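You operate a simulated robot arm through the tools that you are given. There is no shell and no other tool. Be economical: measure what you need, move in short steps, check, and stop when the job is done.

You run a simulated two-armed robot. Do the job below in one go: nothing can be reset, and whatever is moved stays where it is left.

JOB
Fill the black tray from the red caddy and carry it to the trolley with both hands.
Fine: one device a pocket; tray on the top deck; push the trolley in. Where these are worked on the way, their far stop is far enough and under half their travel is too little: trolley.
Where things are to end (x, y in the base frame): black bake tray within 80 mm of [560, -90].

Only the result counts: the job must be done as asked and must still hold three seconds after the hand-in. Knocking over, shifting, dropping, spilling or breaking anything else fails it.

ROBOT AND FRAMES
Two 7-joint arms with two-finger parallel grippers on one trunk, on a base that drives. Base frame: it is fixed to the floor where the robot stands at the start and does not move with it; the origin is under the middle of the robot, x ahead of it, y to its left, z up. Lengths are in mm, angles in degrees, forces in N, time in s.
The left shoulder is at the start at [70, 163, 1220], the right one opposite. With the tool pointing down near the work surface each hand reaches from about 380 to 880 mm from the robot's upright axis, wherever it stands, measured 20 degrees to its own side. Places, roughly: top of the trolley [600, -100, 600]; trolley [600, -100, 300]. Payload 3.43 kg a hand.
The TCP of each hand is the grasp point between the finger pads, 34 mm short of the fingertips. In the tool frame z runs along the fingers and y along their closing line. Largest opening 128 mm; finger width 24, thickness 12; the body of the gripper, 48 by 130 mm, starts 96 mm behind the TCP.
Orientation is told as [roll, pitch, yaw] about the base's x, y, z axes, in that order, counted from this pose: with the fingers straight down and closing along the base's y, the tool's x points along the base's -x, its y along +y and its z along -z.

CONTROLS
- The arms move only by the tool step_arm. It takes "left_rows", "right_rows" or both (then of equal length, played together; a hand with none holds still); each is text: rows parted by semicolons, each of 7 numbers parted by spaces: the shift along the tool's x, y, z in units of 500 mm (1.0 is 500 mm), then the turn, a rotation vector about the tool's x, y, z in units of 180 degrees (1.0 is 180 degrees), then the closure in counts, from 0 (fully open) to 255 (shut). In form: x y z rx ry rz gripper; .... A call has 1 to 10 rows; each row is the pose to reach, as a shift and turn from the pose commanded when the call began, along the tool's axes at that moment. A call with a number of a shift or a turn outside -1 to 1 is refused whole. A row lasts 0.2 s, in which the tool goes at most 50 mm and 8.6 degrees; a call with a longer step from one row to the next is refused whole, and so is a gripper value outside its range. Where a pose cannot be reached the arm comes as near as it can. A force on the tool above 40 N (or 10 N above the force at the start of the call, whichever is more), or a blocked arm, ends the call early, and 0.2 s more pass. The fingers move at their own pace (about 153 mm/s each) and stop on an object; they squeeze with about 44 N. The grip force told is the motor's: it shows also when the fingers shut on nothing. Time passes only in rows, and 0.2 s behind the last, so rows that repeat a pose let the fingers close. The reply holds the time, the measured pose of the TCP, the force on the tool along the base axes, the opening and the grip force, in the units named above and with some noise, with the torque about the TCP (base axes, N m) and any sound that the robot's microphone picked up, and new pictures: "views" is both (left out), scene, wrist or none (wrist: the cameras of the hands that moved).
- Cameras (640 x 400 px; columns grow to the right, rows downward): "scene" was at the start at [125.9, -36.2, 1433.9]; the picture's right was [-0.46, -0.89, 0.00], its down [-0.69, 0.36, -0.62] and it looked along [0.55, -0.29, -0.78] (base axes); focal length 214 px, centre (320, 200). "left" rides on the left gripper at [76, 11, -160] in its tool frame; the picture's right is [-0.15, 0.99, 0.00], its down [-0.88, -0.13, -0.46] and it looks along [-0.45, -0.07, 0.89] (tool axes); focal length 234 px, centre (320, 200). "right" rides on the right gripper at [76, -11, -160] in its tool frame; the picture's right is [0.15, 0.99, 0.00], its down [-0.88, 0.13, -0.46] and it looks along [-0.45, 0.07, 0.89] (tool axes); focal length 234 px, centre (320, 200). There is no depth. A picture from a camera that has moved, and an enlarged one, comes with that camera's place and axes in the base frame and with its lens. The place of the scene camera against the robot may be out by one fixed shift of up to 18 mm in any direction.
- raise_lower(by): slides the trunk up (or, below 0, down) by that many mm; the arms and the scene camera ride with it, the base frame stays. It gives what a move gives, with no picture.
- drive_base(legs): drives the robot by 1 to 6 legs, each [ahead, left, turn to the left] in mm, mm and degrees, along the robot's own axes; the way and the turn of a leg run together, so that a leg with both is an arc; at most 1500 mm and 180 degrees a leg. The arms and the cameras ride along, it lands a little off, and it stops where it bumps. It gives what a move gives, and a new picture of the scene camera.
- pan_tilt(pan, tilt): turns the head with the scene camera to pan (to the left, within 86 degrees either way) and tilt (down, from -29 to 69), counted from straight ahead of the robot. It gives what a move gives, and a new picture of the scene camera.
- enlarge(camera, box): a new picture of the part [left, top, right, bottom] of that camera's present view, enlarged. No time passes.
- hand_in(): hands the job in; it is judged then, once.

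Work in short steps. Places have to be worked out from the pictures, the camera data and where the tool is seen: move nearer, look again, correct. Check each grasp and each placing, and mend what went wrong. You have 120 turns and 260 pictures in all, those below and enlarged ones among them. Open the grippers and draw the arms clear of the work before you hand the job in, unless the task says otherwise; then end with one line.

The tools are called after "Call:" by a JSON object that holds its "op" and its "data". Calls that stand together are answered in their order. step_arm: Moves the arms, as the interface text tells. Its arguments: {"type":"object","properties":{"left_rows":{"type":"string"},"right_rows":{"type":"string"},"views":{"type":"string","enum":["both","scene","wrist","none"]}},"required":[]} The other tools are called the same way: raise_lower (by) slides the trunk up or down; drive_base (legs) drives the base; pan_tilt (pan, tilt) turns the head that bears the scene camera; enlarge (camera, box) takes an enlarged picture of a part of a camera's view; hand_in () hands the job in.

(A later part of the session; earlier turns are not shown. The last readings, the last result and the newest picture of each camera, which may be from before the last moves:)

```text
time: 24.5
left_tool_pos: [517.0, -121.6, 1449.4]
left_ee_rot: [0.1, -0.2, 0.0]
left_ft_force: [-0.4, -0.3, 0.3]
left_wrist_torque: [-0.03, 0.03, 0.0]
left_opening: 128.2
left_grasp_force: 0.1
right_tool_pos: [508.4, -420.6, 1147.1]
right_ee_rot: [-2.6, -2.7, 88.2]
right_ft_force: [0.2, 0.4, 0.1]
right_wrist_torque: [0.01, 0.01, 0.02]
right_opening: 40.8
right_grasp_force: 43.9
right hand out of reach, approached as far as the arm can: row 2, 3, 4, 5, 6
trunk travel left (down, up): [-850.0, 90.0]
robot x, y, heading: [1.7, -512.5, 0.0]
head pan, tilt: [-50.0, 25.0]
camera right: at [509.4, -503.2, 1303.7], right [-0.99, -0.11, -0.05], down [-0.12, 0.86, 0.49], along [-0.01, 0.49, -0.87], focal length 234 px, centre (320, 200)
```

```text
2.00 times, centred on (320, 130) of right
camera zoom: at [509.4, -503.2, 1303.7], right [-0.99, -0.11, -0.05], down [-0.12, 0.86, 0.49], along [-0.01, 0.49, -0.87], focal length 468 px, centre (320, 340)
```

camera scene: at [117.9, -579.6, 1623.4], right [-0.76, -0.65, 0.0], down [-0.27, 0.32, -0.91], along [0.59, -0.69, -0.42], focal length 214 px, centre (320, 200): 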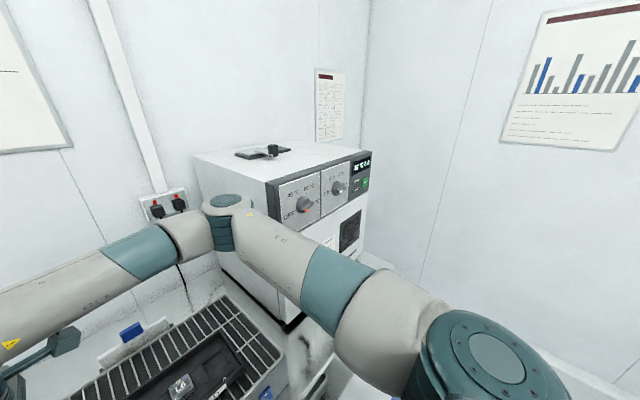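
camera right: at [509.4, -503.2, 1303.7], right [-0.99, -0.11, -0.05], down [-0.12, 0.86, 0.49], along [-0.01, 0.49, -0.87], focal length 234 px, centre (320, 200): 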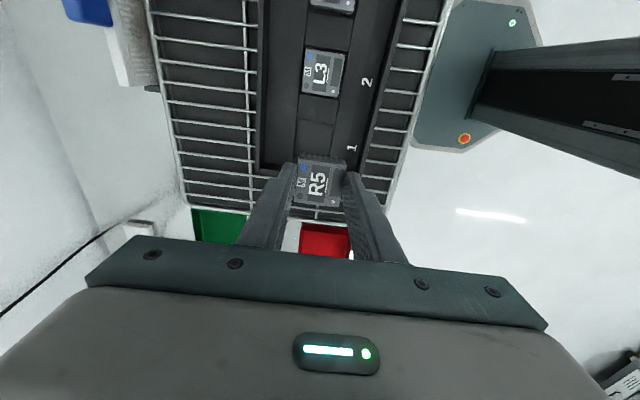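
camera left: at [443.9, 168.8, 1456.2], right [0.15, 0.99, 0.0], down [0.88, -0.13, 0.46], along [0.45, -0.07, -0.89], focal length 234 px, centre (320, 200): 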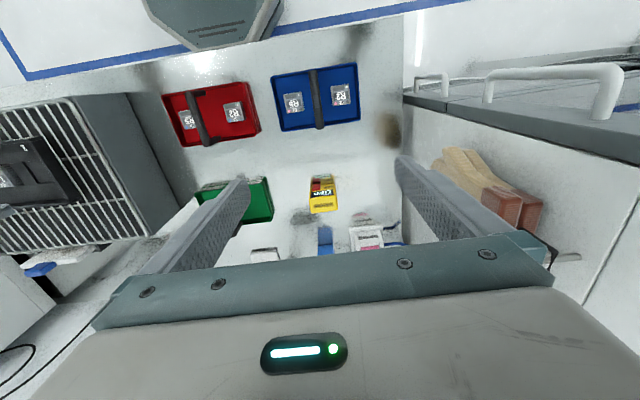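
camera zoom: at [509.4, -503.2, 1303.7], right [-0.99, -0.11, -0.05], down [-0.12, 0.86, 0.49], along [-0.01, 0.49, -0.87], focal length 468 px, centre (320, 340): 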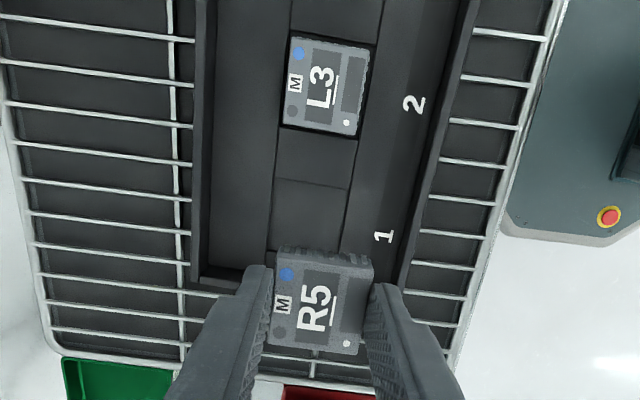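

The arm looks stuck in a bad elbow posture against a wrist limit. I lift, unwind the yaw to near 0 and then turn back, to reset the posture.

Call:
{"op": "step_arm", "data": {"right_rows": "0 0 -.08 0 0 .04 255;0 0 -.16 0 0 .087 255;0 0 -.24 0 0 .134 255;0 0 -.32 0 0 .181 255;0 0 -.38 0 0 .228 255;0 0 -.38 0 0 .275 255;0 0 -.38 0 0 .322 255;0 0 -.38 0 0 .369 255;0 0 -.38 0 0 .416 255;0 0 -.38 0 0 .46 255", "views": "scene"}}

```text
time: 26.7
left_tool_pos: [517.0, -119.8, 1450.3]
left_ee_rot: [0.1, 0.0, 0.1]
left_ft_force: [-0.2, 0.7, 0.3]
left_wrist_torque: [0.03, -0.01, 0.01]
left_opening: 128.0
left_grasp_force: 0.1
right_tool_pos: [502.4, -428.3, 1337.1]
right_ee_rot: [2.4, -3.0, 5.2]
right_ft_force: [-0.2, -0.5, -1.1]
right_wrist_torque: [0.02, -0.01, 0.01]
right_opening: 41.0
right_grasp_force: 43.9
trunk travel left (down, up): [-850.0, 90.0]
robot x, y, heading: [-2.4, -511.7, 0.3]
head pan, tilt: [-50.0, 25.0]
camera scene: at [117.7, -579.3, 1623.5], right [-0.76, -0.65, 0.0], down [-0.27, 0.32, -0.91], along [0.58, -0.69, -0.42], focal length 214 px, centre (320, 200)
```

scene: 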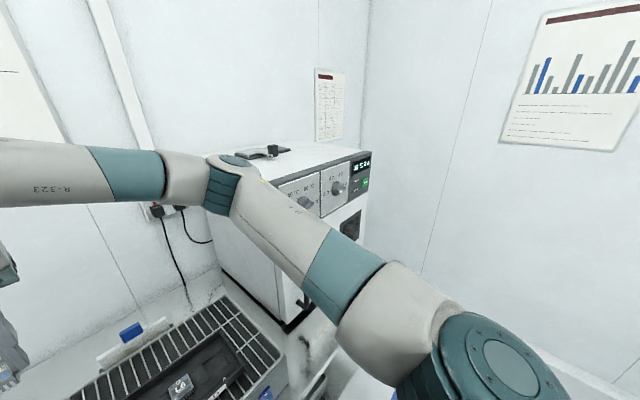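

The hand carries a small tilt, so I level it first.

Call:
{"op": "step_arm", "data": {"right_rows": "0 0 0 .0133 .0167 0 255;0 0 0 .0133 .0167 0 255", "views": "none"}}

Call:
{"op": "step_arm", "data": {"right_rows": "0 0 0 0 0 -.047 255;0 0 0 0 0 -.094 255;0 0 0 0 0 -.141 255;0 0 0 0 0 -.188 255;0 0 0 0 0 -.235 255;0 0 0 0 0 -.282 255;0 0 0 0 0 -.329 255;0 0 0 0 0 -.376 255;0 0 0 0 0 -.423 255;0 0 0 0 0 -.461 255", "views": "scene"}}

```text
time: 27.3
left_tool_pos: [516.7, -120.8, 1448.4]
left_ee_rot: [0.1, -0.1, 0.1]
left_ft_force: [0.4, -0.4, -0.7]
left_wrist_torque: [-0.02, 0.02, -0.01]
left_opening: 128.2
left_grasp_force: 0.0
right_tool_pos: [501.1, -428.0, 1336.6]
right_ee_rot: [-0.1, 0.1, 5.4]
right_ft_force: [-0.8, 0.4, 0.6]
right_wrist_torque: [-0.02, -0.02, 0.0]
right_opening: 40.9
right_grasp_force: 44.0
trunk travel left (down, up): [-850.0, 90.0]
robot x, y, heading: [-2.2, -509.3, 0.5]
head pan, tilt: [-50.0, 25.0]
```

```text
time: 29.5
left_tool_pos: [517.1, -119.4, 1448.9]
left_ee_rot: [0.1, 0.0, 0.0]
left_ft_force: [-0.3, 0.0, 0.5]
left_wrist_torque: [-0.01, 0.0, 0.02]
left_opening: 128.1
left_grasp_force: 0.1
right_tool_pos: [497.6, -428.7, 1335.8]
right_ee_rot: [0.0, 0.1, 88.3]
right_ft_force: [-0.8, -0.6, -0.7]
right_wrist_torque: [0.0, 0.0, 0.0]
right_opening: 40.7
right_grasp_force: 43.9
right hand out of reach, approached as far as the arm can: row 10
trunk travel left (down, up): [-850.0, 90.0]
robot x, y, heading: [-2.6, -509.4, 0.3]
head pan, tilt: [-50.0, 25.0]
camera scene: at [117.7, -579.2, 1623.5], right [-0.76, -0.65, 0.0], down [-0.27, 0.32, -0.91], along [0.58, -0.69, -0.42], focal length 214 px, centre (320, 200)
```

scene: 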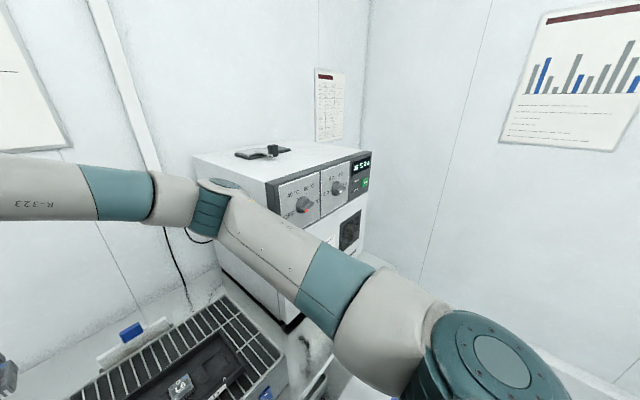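

It is right at its limit, so I raise the trunk so the elbow clears the oven top, and drive forward 40 mm to shorten the reach.

Call:
{"op": "raise_lower", "data": {"by": 85}}

Call:
{"op": "drive_base", "data": {"legs": [[40, 0, 0]]}}

Call:
{"op": "step_arm", "data": {"right_rows": "0 0 .09 0 0 0 255;0 0 .18 0 0 0 255;0 0 .27 0 0 0 255;0 0 .36 0 0 0 255;0 0 .45 0 0 0 255;0 0 .5 0 0 0 255;0 0 .5 0 0 0 255", "views": "both"}}

```text
time: 30.7
left_tool_pos: [516.8, -119.3, 1533.7]
left_ee_rot: [0.2, 0.0, 0.0]
left_ft_force: [0.2, 0.4, 0.6]
left_wrist_torque: [0.01, -0.01, -0.01]
left_opening: 128.1
left_grasp_force: 0.1
right_tool_pos: [497.9, -427.9, 1421.6]
right_ee_rot: [0.1, 0.1, 88.3]
right_ft_force: [-0.8, 0.1, -0.8]
right_wrist_torque: [-0.02, 0.01, -0.01]
right_opening: 40.9
right_grasp_force: 44.2
trunk travel left (down, up): [-935.0, 5.0]
robot x, y, heading: [-1.3, -509.7, 0.4]
head pan, tilt: [-50.0, 25.0]
```

```text
time: 31.6
left_tool_pos: [544.6, -120.4, 1539.6]
left_ee_rot: [0.1, -0.7, 0.0]
left_ft_force: [-0.5, 0.3, 1.3]
left_wrist_torque: [0.01, -0.15, 0.04]
left_opening: 128.0
left_grasp_force: 0.0
right_tool_pos: [526.1, -426.8, 1426.6]
right_ee_rot: [-0.5, 0.1, 88.2]
right_ft_force: [-1.3, -0.5, -0.4]
right_wrist_torque: [0.01, -0.16, -0.02]
right_opening: 41.1
right_grasp_force: 43.8
trunk travel left (down, up): [-935.0, 5.0]
robot x, y, heading: [38.3, -509.3, 0.4]
head pan, tilt: [-50.0, 25.0]
camera scene: at [144.0, -579.4, 1709.5], right [-0.76, -0.65, -0.01], down [-0.27, 0.32, -0.91], along [0.59, -0.69, -0.42], focal length 214 px, centre (320, 200)
```

scene: 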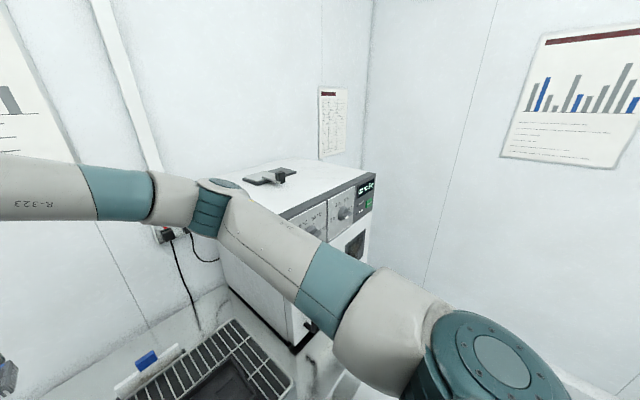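

```text
time: 33.1
left_tool_pos: [558.9, -119.8, 1533.9]
left_ee_rot: [0.1, 0.0, 0.0]
left_ft_force: [-0.3, 0.1, 0.5]
left_wrist_torque: [0.0, 0.02, -0.01]
left_opening: 128.0
left_grasp_force: 0.0
right_tool_pos: [539.3, -427.6, 1171.5]
right_ee_rot: [0.0, 0.1, 88.2]
right_ft_force: [-0.3, 0.4, -0.7]
right_wrist_torque: [-0.05, 0.01, 0.04]
right_opening: 40.8
right_grasp_force: 44.3
trunk travel left (down, up): [-935.0, 5.0]
robot x, y, heading: [39.9, -509.2, 0.3]
head pan, tilt: [-50.0, 25.0]
camera scene: at [158.5, -579.1, 1708.3], right [-0.76, -0.65, 0.0], down [-0.27, 0.32, -0.91], along [0.58, -0.69, -0.42], focal length 214 px, centre (320, 200)
camera right: at [547.7, -502.6, 1331.6], right [-0.99, -0.12, 0.0], down [-0.1, 0.88, 0.45], along [-0.05, 0.45, -0.89], focal length 234 px, centre (320, 200)
```

scene: 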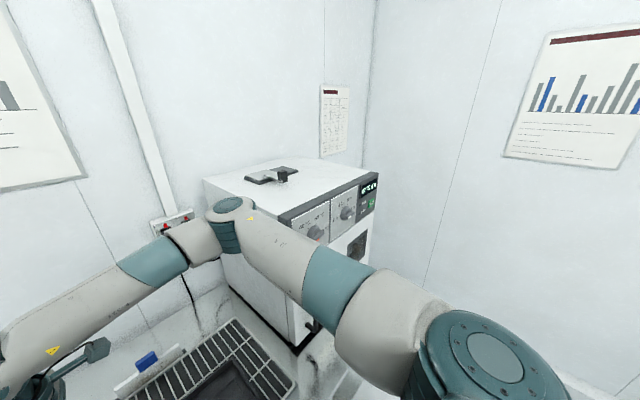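
right: 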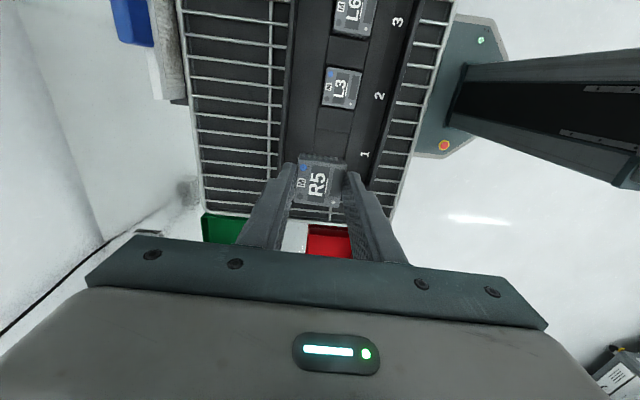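

No limit now. I move to x≈522 and lower to z≈1105, then measure pocket 1.

Call:
{"op": "step_arm", "data": {"right_rows": "0 .034 .06 0 0 0 255;0 .034 .13 0 0 0 255;0 .034 .13 0 0 0 255", "views": "wrist"}}

Call:
{"op": "enlarge", "data": {"camera": "right", "box": [220, 30, 420, 230]}}

Call:
{"op": "pan_tilt", "data": {"pan": 0, "tilt": 55}}

Call:
{"op": "enlarge", "data": {"camera": "scene", "box": [220, 120, 420, 245]}}

```text
time: 34.0
left_tool_pos: [556.0, -119.3, 1534.4]
left_ee_rot: [0.1, -0.2, 0.1]
left_ft_force: [-0.5, 0.5, 0.4]
left_wrist_torque: [0.01, 0.01, 0.02]
left_opening: 128.2
left_grasp_force: 0.1
right_tool_pos: [520.6, -429.8, 1105.6]
right_ee_rot: [0.1, 0.1, 88.2]
right_ft_force: [0.7, -0.1, 0.1]
right_wrist_torque: [0.0, 0.0, -0.01]
right_opening: 40.8
right_grasp_force: 44.1
trunk travel left (down, up): [-935.0, 5.0]
robot x, y, heading: [32.9, -508.8, -0.0]
head pan, tilt: [-50.0, 25.0]
camera right: at [529.8, -503.1, 1266.4], right [-0.99, -0.12, 0.0], down [-0.1, 0.88, 0.45], along [-0.05, 0.45, -0.89], focal length 234 px, centre (320, 200)
```

right: 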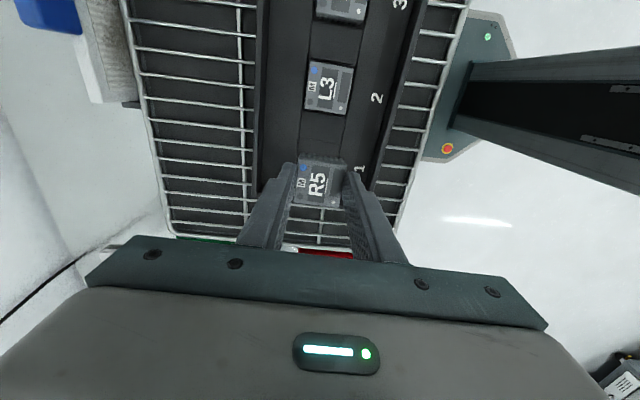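

```text
2.00 times, centred on (320, 130) of right
camera zoom: at [529.8, -503.1, 1266.4], right [-0.99, -0.12, 0.0], down [-0.1, 0.88, 0.45], along [-0.05, 0.45, -0.89], focal length 468 px, centre (320, 340)
```

zoom: 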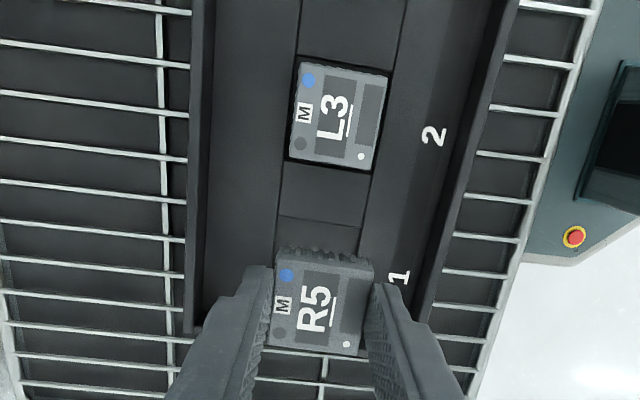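

```text
time: 35.1
left_tool_pos: [555.3, -120.0, 1534.5]
left_ee_rot: [0.2, -0.1, 0.0]
left_ft_force: [-0.3, 0.3, 0.1]
left_wrist_torque: [-0.01, -0.03, 0.02]
left_opening: 127.9
left_grasp_force: 0.2
right_tool_pos: [521.5, -427.6, 1106.3]
right_ee_rot: [-0.1, 0.1, 88.2]
right_ft_force: [-0.5, -0.2, 0.4]
right_wrist_torque: [0.02, 0.0, 0.02]
right_opening: 40.6
right_grasp_force: 43.6
trunk travel left (down, up): [-935.0, 5.0]
robot x, y, heading: [37.4, -506.6, 0.2]
head pan, tilt: [0.0, 55.0]
camera scene: at [169.9, -508.6, 1664.5], right [0.0, -1.0, 0.0], down [-0.82, 0.0, -0.57], along [0.57, 0.0, -0.82], focal length 214 px, centre (320, 200)
```

scene: 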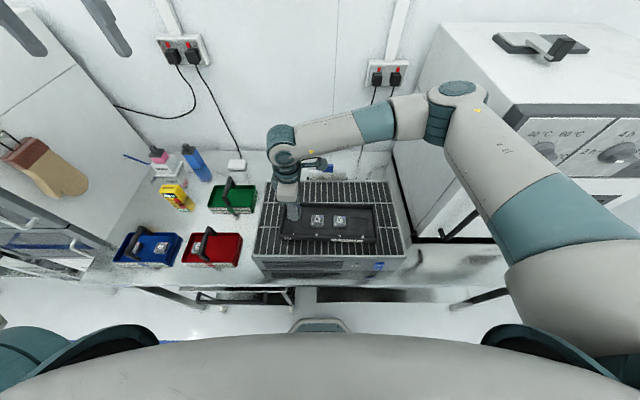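

```text
3.20 times, centred on (320, 182) of scene
camera zoom: at [169.9, -508.6, 1664.5], right [0.0, -1.0, 0.0], down [-0.82, 0.0, -0.57], along [0.57, 0.0, -0.82], focal length 686 px, centre (320, 256)
```

zoom: 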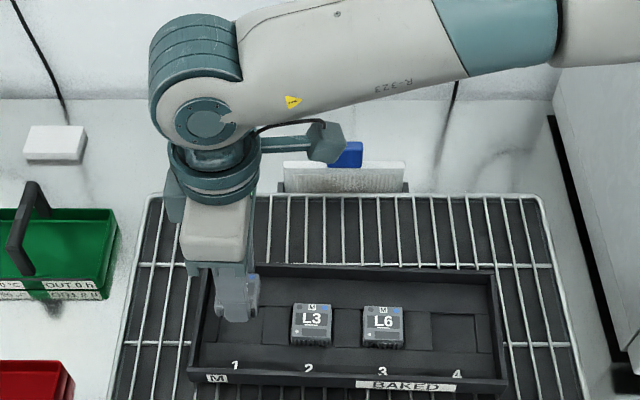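

Pocket 1 works out at (522, −425), with a seated TCP height of about 1045. I shift there and lower to just above the recess.

Call:
{"op": "step_arm", "data": {"right_rows": "-.0072 -.002 .04 0 0 0 255;-.0072 -.002 .092 0 0 0 255;-.0072 -.002 .092 0 0 0 255", "views": "wrist"}}

Call:
{"op": "enlarge", "data": {"camera": "right", "box": [220, 50, 420, 230]}}

Call:
{"op": "enlarge", "data": {"camera": "scene", "box": [250, 180, 400, 260]}}

```text
time: 35.9
left_tool_pos: [555.6, -119.4, 1535.6]
left_ee_rot: [0.1, -0.1, 0.1]
left_ft_force: [-0.3, 0.5, 0.4]
left_wrist_torque: [0.02, 0.0, -0.01]
left_opening: 128.2
left_grasp_force: 0.1
right_tool_pos: [521.2, -425.0, 1060.7]
right_ee_rot: [0.0, 0.1, 88.1]
right_ft_force: [-0.3, 0.3, -0.1]
right_wrist_torque: [0.02, 0.0, -0.01]
right_opening: 40.9
right_grasp_force: 44.1
trunk travel left (down, up): [-935.0, 5.0]
robot x, y, heading: [38.0, -506.7, 0.3]
head pan, tilt: [0.0, 55.0]
camera right: at [529.6, -499.2, 1221.0], right [-0.99, -0.12, 0.0], down [-0.1, 0.88, 0.45], along [-0.05, 0.45, -0.89], focal length 234 px, centre (320, 200)
```

right: 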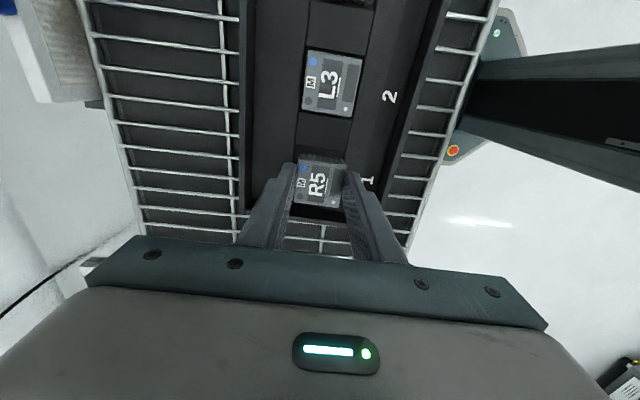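

```text
2.22 times, centred on (320, 140) of right
camera zoom: at [529.6, -499.2, 1221.0], right [-0.99, -0.12, 0.0], down [-0.1, 0.88, 0.45], along [-0.05, 0.45, -0.89], focal length 520 px, centre (320, 333)
```

zoom: 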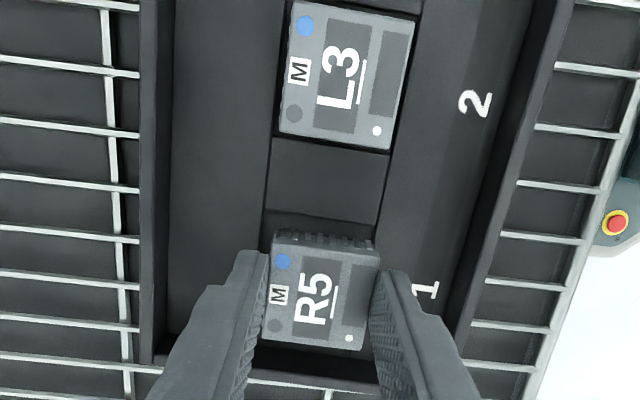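

```text
4.27 times, centred on (325, 220) of scene
camera zoom: at [169.3, -508.7, 1664.5], right [0.0, -1.0, 0.0], down [-0.82, 0.0, -0.57], along [0.57, 0.0, -0.82], focal length 915 px, centre (299, 115)
```

zoom: 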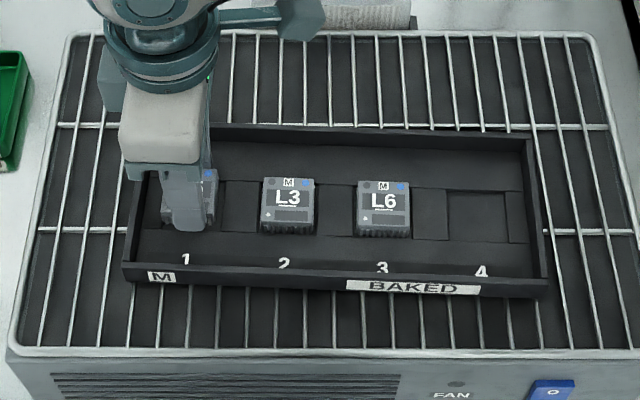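

I use the left wrist camera as a second view, to check the held device against the pocket.

Call:
{"op": "enlarge", "data": {"camera": "left", "box": [60, 60, 300, 210]}}

```text
2.67 times, centred on (180, 135) of left
camera zoom: at [480.3, -109.4, 1693.8], right [0.15, 0.99, 0.0], down [0.88, -0.13, 0.46], along [0.45, -0.07, -0.89], focal length 624 px, centre (693, 373)
```

zoom: 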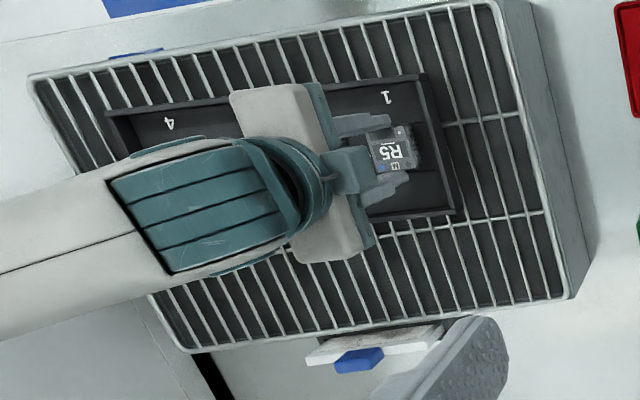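

I shift slightly (−2.5 in y, +1 in x) and lower gently, using the force and stop height to tell whether it drops into the recess.

Call:
{"op": "step_arm", "data": {"right_rows": ".005 -.002 .01 0 0 0 255;.005 -.002 .018 0 0 0 255;.005 -.002 .024 0 0 0 255;.005 -.002 .028 0 0 0 255;.005 -.002 .032 0 0 0 255", "views": "wrist"}}

Call:
{"op": "enlarge", "data": {"camera": "right", "box": [250, 60, 410, 220]}}

```text
time: 37.1
left_tool_pos: [554.2, -120.6, 1535.8]
left_ee_rot: [0.1, -0.3, 0.0]
left_ft_force: [-0.6, 0.8, 0.4]
left_wrist_torque: [0.0, 0.0, -0.02]
left_opening: 127.9
left_grasp_force: 0.1
right_tool_pos: [520.9, -428.4, 1045.6]
right_ee_rot: [-0.1, 0.0, 88.2]
right_ft_force: [-0.3, -1.2, 13.2]
right_wrist_torque: [-0.01, 0.03, 0.01]
right_opening: 41.0
right_grasp_force: 43.9
trunk travel left (down, up): [-935.0, 5.0]
robot x, y, heading: [35.3, -508.0, 0.2]
head pan, tilt: [0.0, 55.0]
camera right: at [528.8, -503.0, 1206.6], right [-0.99, -0.12, 0.0], down [-0.1, 0.88, 0.46], along [-0.05, 0.45, -0.89], focal length 234 px, centre (320, 200)
```

right: 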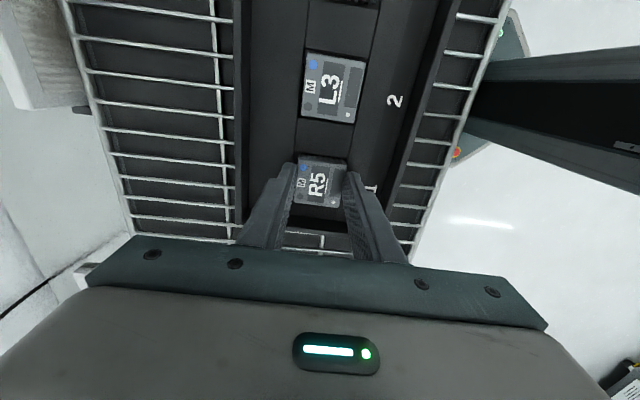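

```text
2.50 times, centred on (330, 140) of right
camera zoom: at [528.8, -503.0, 1206.6], right [-0.99, -0.12, 0.0], down [-0.1, 0.88, 0.46], along [-0.05, 0.45, -0.89], focal length 585 px, centre (295, 350)
```

zoom: 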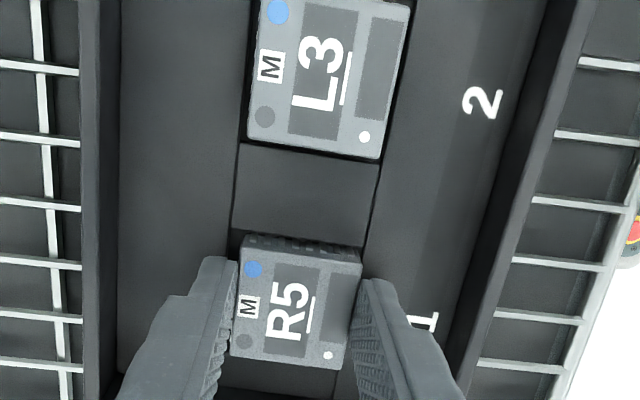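

Contact is at z≈1045.6, the height I expected for a seated device, and R5's top looks level with L3's. I release, withdraw upward and inspect.

Call:
{"op": "step_arm", "data": {"right_rows": "0 0 0 0 0 0 170;0 0 0 0 0 0 150;0 0 -.06 0 0 0 150;0 0 -.12 0 0 0 150", "views": "wrist"}}

Call:
{"op": "enlarge", "data": {"camera": "right", "box": [250, 60, 410, 220]}}

Call:
{"op": "enlarge", "data": {"camera": "scene", "box": [260, 190, 390, 255]}}

```text
time: 38.1
left_tool_pos: [556.2, -118.8, 1533.2]
left_ee_rot: [0.1, 0.0, 0.0]
left_ft_force: [0.1, 0.4, 0.6]
left_wrist_torque: [-0.01, -0.01, -0.02]
left_opening: 127.7
left_grasp_force: 0.0
right_tool_pos: [524.5, -427.6, 1106.0]
right_ee_rot: [0.0, 0.1, 88.3]
right_ft_force: [-0.6, -0.4, 0.4]
right_wrist_torque: [-0.04, 0.0, 0.01]
right_opening: 52.7
right_grasp_force: 0.0
trunk travel left (down, up): [-935.0, 5.0]
robot x, y, heading: [35.2, -509.9, 0.4]
head pan, tilt: [0.0, 55.0]
camera right: at [532.0, -503.0, 1265.9], right [-0.99, -0.12, 0.0], down [-0.1, 0.88, 0.45], along [-0.05, 0.45, -0.89], focal length 234 px, centre (320, 200)
```

right: 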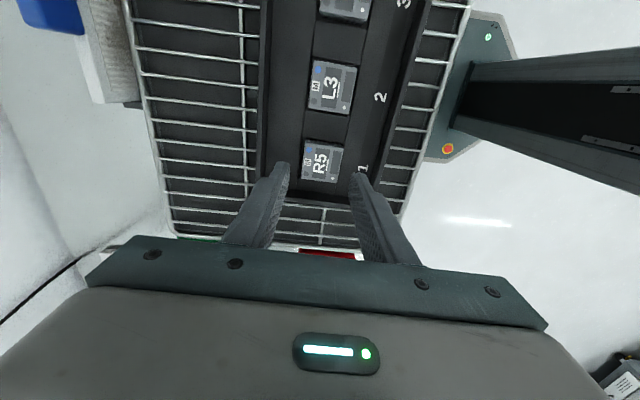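

```text
2.50 times, centred on (330, 140) of right
camera zoom: at [532.0, -503.0, 1265.9], right [-0.99, -0.12, 0.0], down [-0.1, 0.88, 0.45], along [-0.05, 0.45, -0.89], focal length 585 px, centre (295, 350)
```

zoom: 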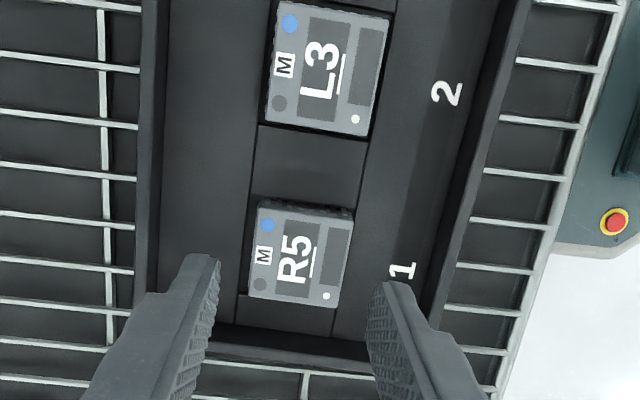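

```text
4.92 times, centred on (325, 222) of scene
camera zoom: at [169.6, -508.3, 1664.4], right [0.0, -1.0, 0.0], down [-0.82, 0.0, -0.57], along [0.57, 0.0, -0.82], focal length 1056 px, centre (295, 89)
```

zoom: 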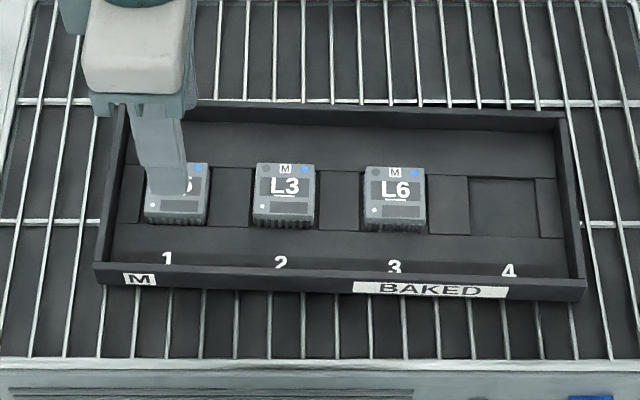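

R5 is seated square and level with L3 and L6 in pocket 1. I test whether, with the raised trunk, the right hand can also reach over pocket 4 at this yaw from here.

Call:
{"op": "step_arm", "data": {"right_rows": ".05 0 -.08 0 0 0 150;.14 .002 -.08 0 0 0 150;.23 .006 -.08 0 0 0 150;.32 .01 -.08 0 0 0 150;.38 .012 -.08 0 0 0 150;.44 .014 -.08 0 0 0 150;.44 .014 -.08 0 0 0 150;.44 .014 .02 0 0 0 150;.44 .014 .06 0 0 0 150", "views": "both"}}

Call:
{"op": "enlarge", "data": {"camera": "right", "box": [220, 20, 420, 220]}}

```text
time: 40.1
left_tool_pos: [551.4, -115.3, 1534.7]
left_ee_rot: [-0.1, -0.2, 0.0]
left_ft_force: [-0.9, 0.8, 0.3]
left_wrist_torque: [-0.08, -0.06, -0.01]
left_opening: 128.3
left_grasp_force: 0.1
right_tool_pos: [507.2, -643.9, 1077.0]
right_ee_rot: [-0.2, 0.2, 88.3]
right_ft_force: [0.7, 0.5, -0.1]
right_wrist_torque: [-0.04, -0.01, 0.04]
right_opening: 52.7
right_grasp_force: 0.0
right hand out of reach, approached as far as the arm can: row 5, 6, 7
trunk travel left (down, up): [-935.0, 5.0]
robot x, y, heading: [36.4, -506.4, -0.0]
head pan, tilt: [0.0, 55.0]
camera scene: at [166.3, -504.4, 1664.8], right [0.0, -1.0, 0.0], down [-0.82, -0.01, -0.58], along [0.58, 0.0, -0.82], focal length 214 px, centre (320, 200)
camera right: at [514.9, -718.2, 1237.9], right [-0.99, -0.12, 0.0], down [-0.11, 0.89, 0.45], along [-0.05, 0.45, -0.89], focal length 234 px, centre (320, 200)
```

scene: 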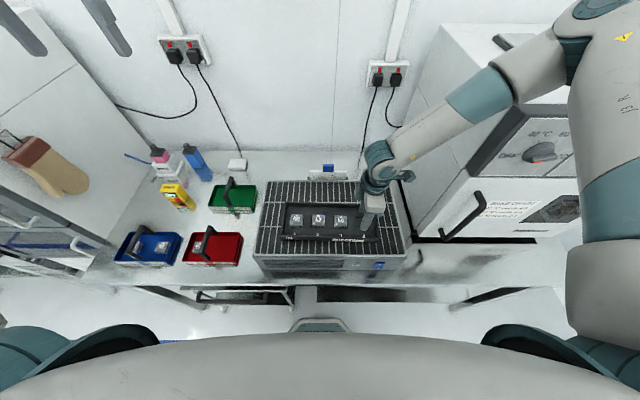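
right: 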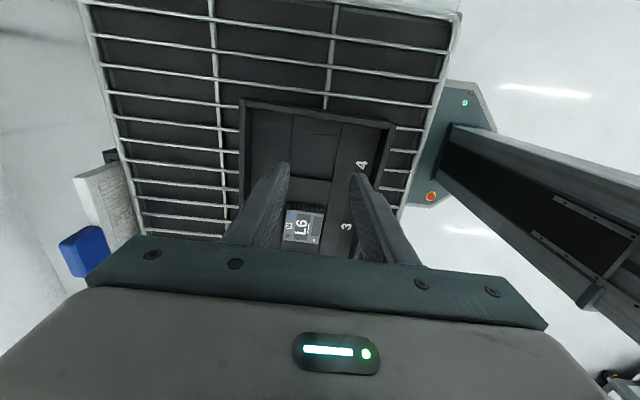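

```text
2.00 times, centred on (320, 120) of right
camera zoom: at [514.9, -718.2, 1237.9], right [-0.99, -0.12, 0.0], down [-0.11, 0.89, 0.45], along [-0.05, 0.45, -0.89], focal length 468 px, centre (320, 360)
```

zoom: 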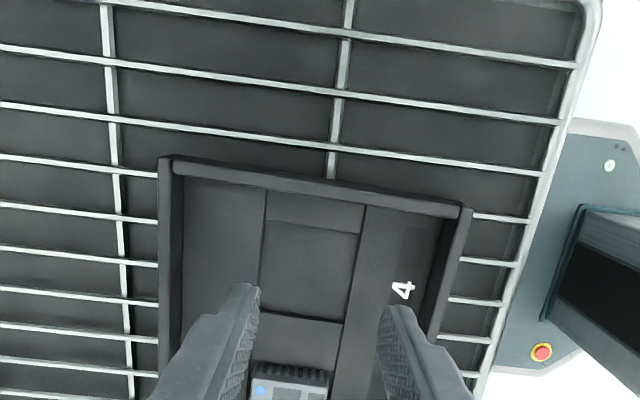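

Pocket 4 is within reach at this height and measures to about (514, −647.5), 47 mm square. I bring the hand back, raise it, then return the base to the caddy for R2.

Call:
{"op": "step_arm", "data": {"right_rows": "0 0 -.1 0 0 0 100;-.09 0 -.1 0 0 0 100;-.18 0 -.1 0 0 0 100;-.27 0 -.1 0 0 0 100;-.36 0 -.1 0 0 0 100;-.44 0 -.1 0 0 0 100;-.44 .02 -.19 0 0 0 100;-.44 .04 -.28 0 0 0 100;-.44 .05 -.37 0 0 0 100;-.44 .06 -.46 0 0 0 100", "views": "none"}}

Call:
{"op": "drive_base", "data": {"legs": [[-38, 0, 0], [0, 380, 0]]}}

Call:
{"op": "raise_lower", "data": {"by": -235}}

```text
time: 42.3
left_tool_pos: [555.9, -120.9, 1535.1]
left_ee_rot: [0.1, -0.1, 0.0]
left_ft_force: [0.0, 0.4, -0.2]
left_wrist_torque: [0.01, 0.01, 0.02]
left_opening: 128.0
left_grasp_force: 0.1
right_tool_pos: [488.6, -425.9, 1306.8]
right_ee_rot: [-0.1, 0.1, 88.1]
right_ft_force: [0.4, -0.4, -0.2]
right_wrist_torque: [0.01, -0.04, 0.0]
right_opening: 77.5
right_grasp_force: 0.1
right hand out of reach, approached as far as the arm can: row 1
trunk travel left (down, up): [-935.0, 5.0]
robot x, y, heading: [39.4, -508.7, 0.1]
head pan, tilt: [0.0, 55.0]
```

```text
time: 45.2
left_tool_pos: [517.9, 252.4, 1534.7]
left_ee_rot: [0.2, 0.0, -0.1]
left_ft_force: [0.4, -0.3, 0.2]
left_wrist_torque: [0.05, 0.02, 0.02]
left_opening: 128.1
left_grasp_force: 0.0
right_tool_pos: [450.5, -54.1, 1304.1]
right_ee_rot: [-0.1, 0.0, 88.1]
right_ft_force: [1.1, 0.4, -0.1]
right_wrist_torque: [0.0, 0.0, 0.0]
right_opening: 78.0
right_grasp_force: 0.0
trunk travel left (down, up): [-935.0, 5.0]
robot x, y, heading: [-3.5, -128.5, 0.4]
head pan, tilt: [0.0, 55.0]
camera scene: at [131.2, -135.5, 1664.4], right [0.0, -1.0, 0.0], down [-0.82, 0.0, -0.57], along [0.57, 0.0, -0.82], focal length 214 px, centre (320, 200)
```

scene: 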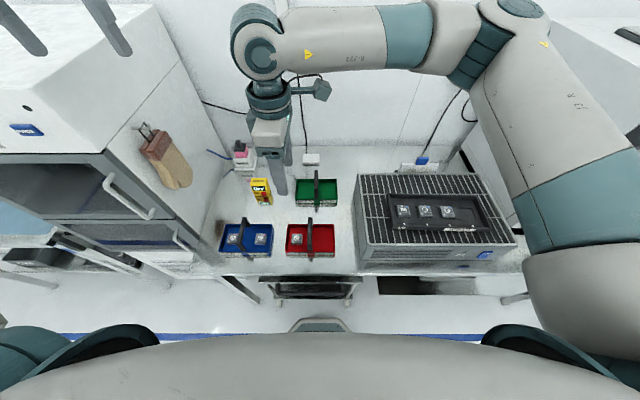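

```text
time: 47.6
left_tool_pos: [517.3, 255.5, 1300.2]
left_ee_rot: [0.1, -0.1, -0.2]
left_ft_force: [-0.1, -0.3, 0.4]
left_wrist_torque: [-0.01, 0.06, 0.01]
left_opening: 128.1
left_grasp_force: 0.0
right_tool_pos: [449.6, -51.1, 1070.7]
right_ee_rot: [-0.1, 0.1, 88.1]
right_ft_force: [0.1, -0.7, 0.2]
right_wrist_torque: [0.05, 0.03, -0.02]
right_opening: 77.9
right_grasp_force: 0.0
trunk travel left (down, up): [-700.0, 240.0]
robot x, y, heading: [-1.0, -133.9, -0.3]
head pan, tilt: [0.0, 55.0]
```

I position above R2 and measure it.

Call:
{"op": "step_arm", "data": {"right_rows": "-.01 -.03 .06 0 0 -.0105 130;-.018 -.06 .12 0 0 -.0105 130;-.018 -.06 .12 0 0 -.0105 130", "views": "wrist"}}

Call:
{"op": "enlarge", "data": {"camera": "right", "box": [220, 70, 420, 230]}}

```text
time: 48.5
left_tool_pos: [517.1, 255.3, 1299.5]
left_ee_rot: [0.1, -0.1, -0.1]
left_ft_force: [0.2, 0.8, 0.3]
left_wrist_torque: [0.0, -0.03, 0.01]
left_opening: 127.6
left_grasp_force: 0.1
right_tool_pos: [480.8, -43.6, 1011.4]
right_ee_rot: [-0.1, 0.1, 90.1]
right_ft_force: [-0.8, 0.4, 0.4]
right_wrist_torque: [-0.01, -0.02, 0.04]
right_opening: 62.6
right_grasp_force: 0.0
trunk travel left (down, up): [-700.0, 240.0]
robot x, y, heading: [-1.8, -130.5, 0.1]
head pan, tilt: [0.0, 55.0]
camera right: at [491.8, -118.1, 1170.9], right [-0.99, -0.15, 0.0], down [-0.13, 0.88, 0.45], along [-0.07, 0.45, -0.89], focal length 234 px, centre (320, 200)
```

right: 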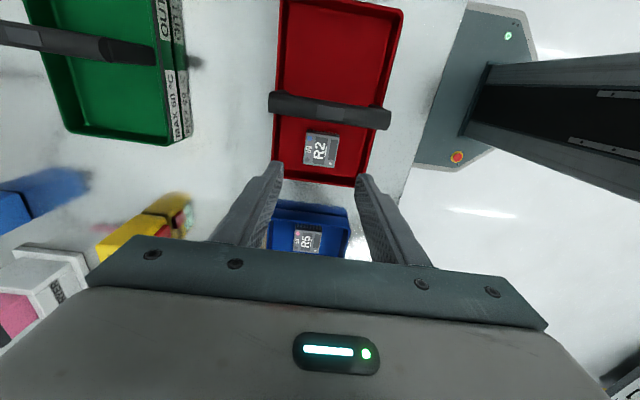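

```text
2.50 times, centred on (320, 150) of right
camera zoom: at [491.8, -118.1, 1170.9], right [-0.99, -0.15, 0.0], down [-0.13, 0.88, 0.45], along [-0.07, 0.45, -0.89], focal length 585 px, centre (320, 325)
```

zoom: 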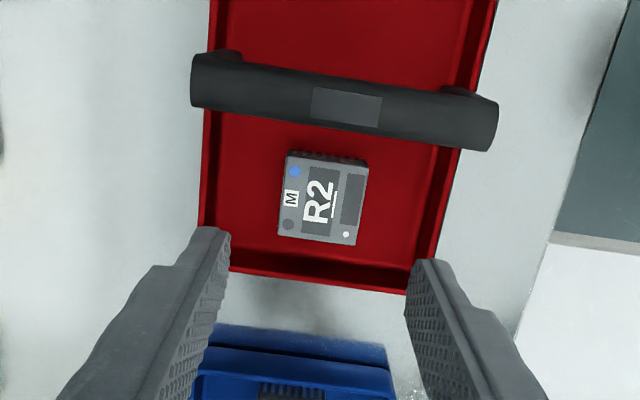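

R2 is at (478, −41.5). I descend to the same grip height as before and close.

Call:
{"op": "step_arm", "data": {"right_rows": "-.004 .005 .07 0 0 0 130;-.004 .005 .14 0 0 0 130;-.004 .005 .18 0 0 0 130;-.004 .005 .208 0 0 0 130;-.004 .005 .208 0 0 0 255;-.004 .005 .208 0 0 0 255;-.004 .005 .208 0 0 0 255", "views": "wrist"}}

```text
time: 50.0
left_tool_pos: [517.7, 255.1, 1300.7]
left_ee_rot: [0.1, -0.1, -0.1]
left_ft_force: [0.3, -0.8, 0.0]
left_wrist_torque: [-0.01, -0.01, -0.02]
left_opening: 127.9
left_grasp_force: 0.0
right_tool_pos: [478.4, -40.8, 905.7]
right_ee_rot: [0.0, 0.1, 90.0]
right_ft_force: [-0.2, -0.5, 0.3]
right_wrist_torque: [-0.02, 0.0, -0.02]
right_opening: 41.1
right_grasp_force: 43.7
trunk travel left (down, up): [-700.0, 240.0]
robot x, y, heading: [0.9, -131.1, 0.0]
head pan, tilt: [0.0, 55.0]
camera right: at [489.2, -115.6, 1067.0], right [-0.99, -0.15, 0.0], down [-0.13, 0.88, 0.45], along [-0.07, 0.45, -0.89], focal length 234 px, centre (320, 200)
```

right: 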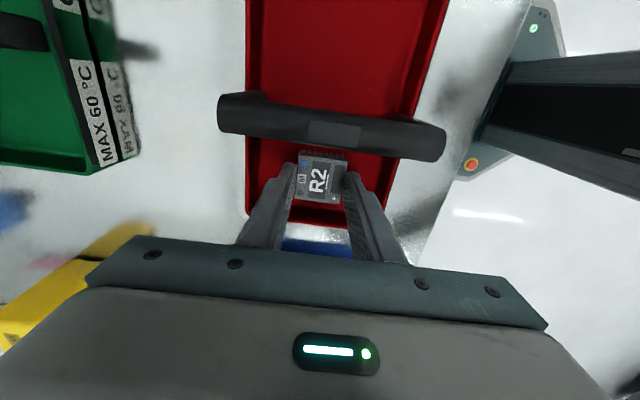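

R2 is gripped. I lift it clear, raise the trunk and drive back to the tray station.

Call:
{"op": "step_arm", "data": {"right_rows": "0 0 -.05 0 0 0 255;0 0 -.13 0 0 0 255;0 0 -.21 0 0 0 255;0 0 -.29 0 0 0 255", "views": "wrist"}}

Call:
{"op": "raise_lower", "data": {"by": 235}}

Call:
{"op": "drive_base", "data": {"legs": [[0, -378, 0], [38, 0, 0]]}}

```text
time: 51.0
left_tool_pos: [516.8, 255.7, 1299.8]
left_ee_rot: [0.1, -0.1, 0.0]
left_ft_force: [0.1, -0.5, 0.9]
left_wrist_torque: [-0.01, -0.06, -0.01]
left_opening: 127.8
left_grasp_force: 0.0
right_tool_pos: [475.8, -42.4, 1051.7]
right_ee_rot: [0.0, 0.1, 90.0]
right_ft_force: [0.0, 0.1, -0.1]
right_wrist_torque: [0.04, 0.0, -0.02]
right_opening: 40.8
right_grasp_force: 44.1
trunk travel left (down, up): [-700.0, 240.0]
robot x, y, heading: [-0.2, -128.8, 0.3]
head pan, tilt: [0.0, 55.0]
camera right: at [486.5, -116.8, 1211.9], right [-0.99, -0.15, 0.0], down [-0.13, 0.88, 0.45], along [-0.07, 0.45, -0.89], focal length 234 px, centre (320, 200)
```

right: 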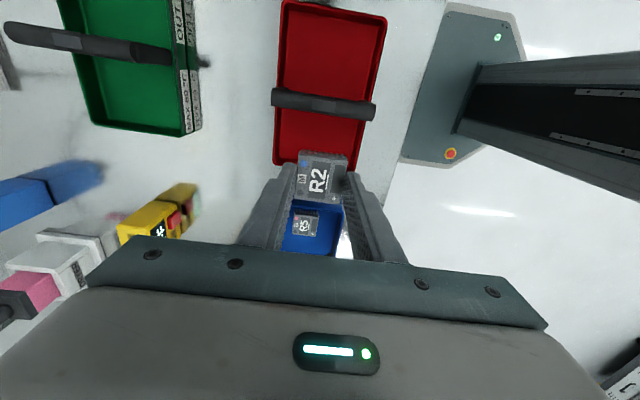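

```text
time: 53.5
left_tool_pos: [517.9, 255.2, 1534.4]
left_ee_rot: [0.1, -0.1, -0.1]
left_ft_force: [-0.2, -0.2, -0.2]
left_wrist_torque: [-0.01, 0.02, -0.03]
left_opening: 127.9
left_grasp_force: 0.1
right_tool_pos: [477.3, -43.0, 1286.6]
right_ee_rot: [-0.1, 0.1, 90.0]
right_ft_force: [0.5, -0.8, 0.1]
right_wrist_torque: [0.0, 0.01, -0.01]
right_opening: 40.9
right_grasp_force: 44.4
trunk travel left (down, up): [-935.0, 5.0]
robot x, y, heading: [0.7, -134.0, 0.3]
head pan, tilt: [0.0, 55.0]
```

```text
time: 56.4
left_tool_pos: [544.9, -123.0, 1539.5]
left_ee_rot: [0.0, -0.6, -0.3]
left_ft_force: [-1.3, 0.2, 0.4]
left_wrist_torque: [0.0, -0.16, -0.01]
left_opening: 128.1
left_grasp_force: 0.0
right_tool_pos: [504.0, -419.7, 1290.5]
right_ee_rot: [-0.5, 0.1, 90.0]
right_ft_force: [-0.9, 0.3, -0.4]
right_wrist_torque: [-0.03, -0.14, 0.02]
right_opening: 40.7
right_grasp_force: 43.9
trunk travel left (down, up): [-935.0, 5.0]
robot x, y, heading: [35.8, -506.0, -0.1]
head pan, tilt: [0.0, 55.0]
camera scene: at [155.5, -509.3, 1665.6], right [0.0, -1.0, 0.0], down [-0.81, 0.0, -0.58], along [0.58, 0.0, -0.81], focal length 214 px, centre (320, 200)
```

scene: 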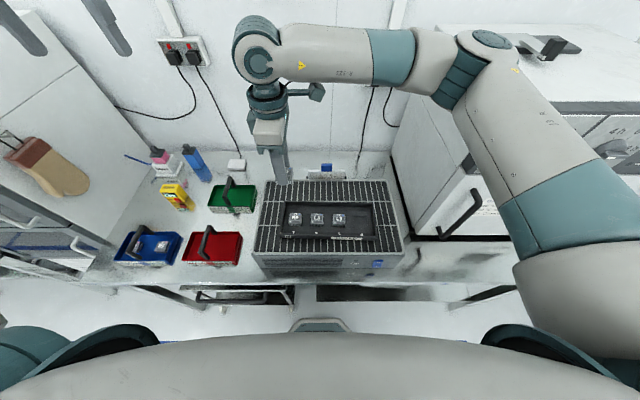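

I lower to z≈1110 beside the devices, then go sideways to over pocket 4.

Call:
{"op": "step_arm", "data": {"right_rows": "0 0 .09 0 0 .005 255;0 0 .18 0 0 .01 255;0 0 .27 0 0 .01 255;0 0 .35 0 0 .01 255;.08 0 .35 0 0 .01 255;.16 0 .35 0 0 .01 255;.24 0 .35 0 0 .01 255;.32 0 .35 0 0 .01 255;.39 0 .36 0 0 .01 255;.45 0 .38 0 0 .01 255", "views": "wrist"}}

Call:
{"op": "enlarge", "data": {"camera": "right", "box": [220, 50, 420, 230]}}

```text
time: 58.6
left_tool_pos: [536.7, -112.6, 1538.2]
left_ee_rot: [-0.5, -0.8, -0.1]
left_ft_force: [-0.8, 1.2, 0.1]
left_wrist_torque: [-0.18, -0.14, 0.03]
left_opening: 127.9
left_grasp_force: 0.1
right_tool_pos: [497.2, -629.5, 1107.2]
right_ee_rot: [-0.6, 0.4, 88.2]
right_ft_force: [-1.3, 1.5, -0.8]
right_wrist_torque: [-0.1, -0.12, 0.01]
right_opening: 40.7
right_grasp_force: 44.0
right hand out of reach, approached as far as the arm can: row 10
trunk travel left (down, up): [-935.0, 5.0]
robot x, y, heading: [30.9, -512.3, 0.1]
head pan, tilt: [0.0, 55.0]
camera right: at [503.1, -703.5, 1267.8], right [-0.99, -0.11, -0.01], down [-0.11, 0.89, 0.45], along [-0.04, 0.45, -0.89], focal length 234 px, centre (320, 200)
```

right: 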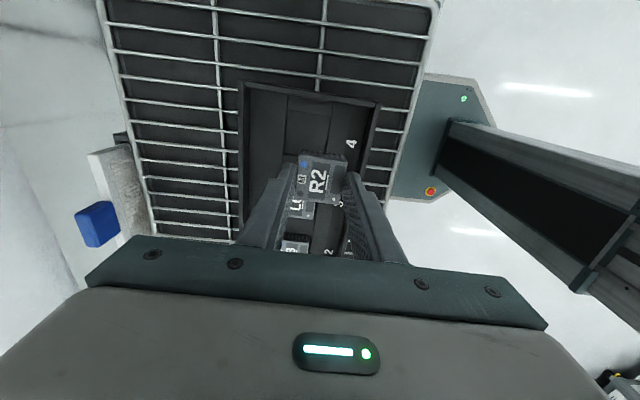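

```text
2.22 times, centred on (320, 140) of right
camera zoom: at [503.1, -703.5, 1267.8], right [-0.99, -0.11, -0.01], down [-0.11, 0.89, 0.45], along [-0.04, 0.45, -0.89], focal length 520 px, centre (320, 333)
```

zoom: 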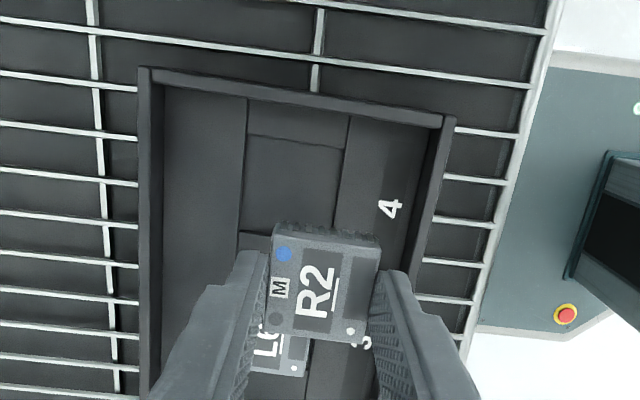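

The base is still swaying from the move, so I let it settle and read again.

Call:
{"op": "step_arm", "data": {"right_rows": "0 0 0 0 0 0 255;0 0 0 0 0 0 255;0 0 0 0 0 0 255", "views": "scene"}}

```text
time: 59.4
left_tool_pos: [555.1, -117.0, 1534.4]
left_ee_rot: [-0.2, -0.2, -0.2]
left_ft_force: [-0.3, 0.9, -0.2]
left_wrist_torque: [-0.06, 0.03, -0.01]
left_opening: 128.1
left_grasp_force: 0.1
right_tool_pos: [510.9, -631.1, 1101.0]
right_ee_rot: [-0.1, 0.3, 88.1]
right_ft_force: [0.8, 0.8, 0.1]
right_wrist_torque: [-0.06, 0.04, -0.03]
right_opening: 41.0
right_grasp_force: 44.1
trunk travel left (down, up): [-935.0, 5.0]
robot x, y, heading: [36.4, -508.6, -0.2]
head pan, tilt: [0.0, 55.0]
camera scene: at [167.2, -504.1, 1664.5], right [0.0, -1.0, 0.0], down [-0.82, 0.0, -0.57], along [0.57, 0.0, -0.82], focal length 214 px, centre (320, 200)
```

scene: 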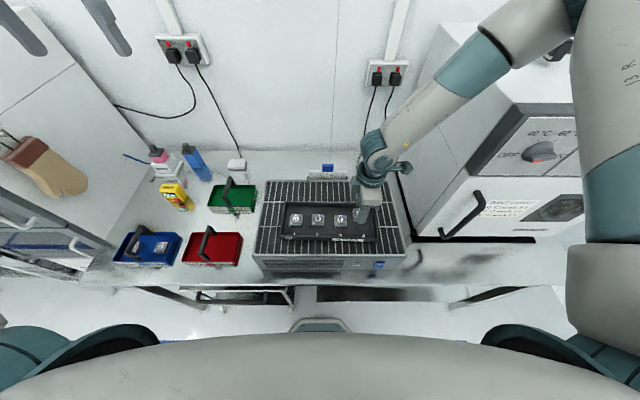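

Settled. I move 18 mm further right while lowering to just above the recess, then look.

Call:
{"op": "step_arm", "data": {"right_rows": ".018 -.003 .01 0 0 0 255;.036 -.006 .03 0 0 0 255;.036 -.006 .06 0 0 0 255;.036 -.006 .08 0 0 0 255;.036 -.006 .08 0 0 0 255", "views": "wrist"}}

Call:
{"op": "enlarge", "data": {"camera": "right", "box": [220, 50, 420, 230]}}

```text
time: 60.6
left_tool_pos: [555.3, -123.6, 1535.3]
left_ee_rot: [0.0, -0.2, -0.3]
left_ft_force: [0.2, 1.3, 0.0]
left_wrist_torque: [0.01, -0.01, -0.02]
left_opening: 127.8
left_grasp_force: 0.0
right_tool_pos: [513.1, -654.9, 1061.9]
right_ee_rot: [-0.1, 0.1, 88.1]
right_ft_force: [0.1, 0.0, 0.2]
right_wrist_torque: [-0.03, -0.02, -0.02]
right_opening: 40.9
right_grasp_force: 43.8
trunk travel left (down, up): [-935.0, 5.0]
robot x, y, heading: [37.2, -510.8, 0.2]
head pan, tilt: [0.0, 55.0]
camera right: at [520.3, -730.1, 1222.0], right [-0.99, -0.11, 0.0], down [-0.1, 0.89, 0.45], along [-0.05, 0.45, -0.89], focal length 234 px, centre (320, 200)
```

right: 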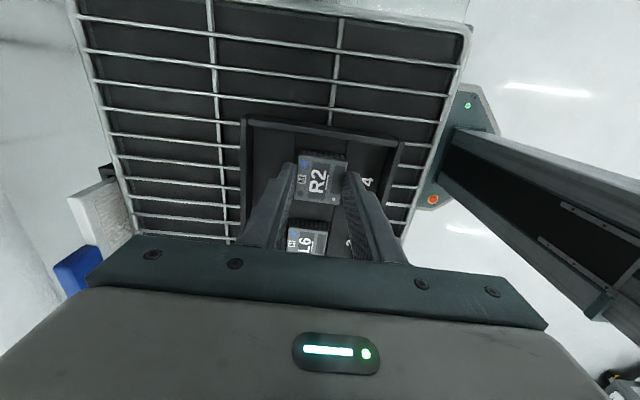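

```text
2.22 times, centred on (320, 140) of right
camera zoom: at [520.3, -730.1, 1222.0], right [-0.99, -0.11, 0.0], down [-0.1, 0.89, 0.45], along [-0.05, 0.45, -0.89], focal length 520 px, centre (320, 333)
```

zoom: 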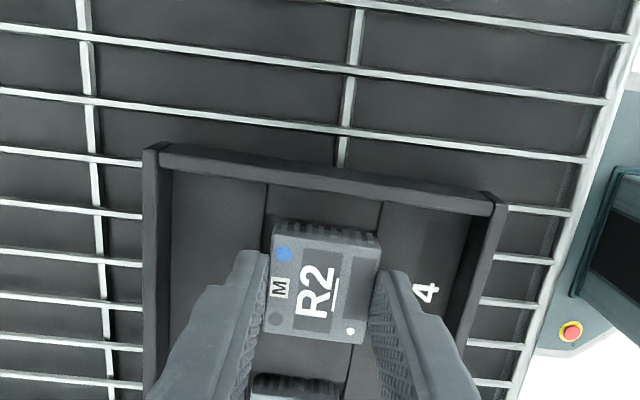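

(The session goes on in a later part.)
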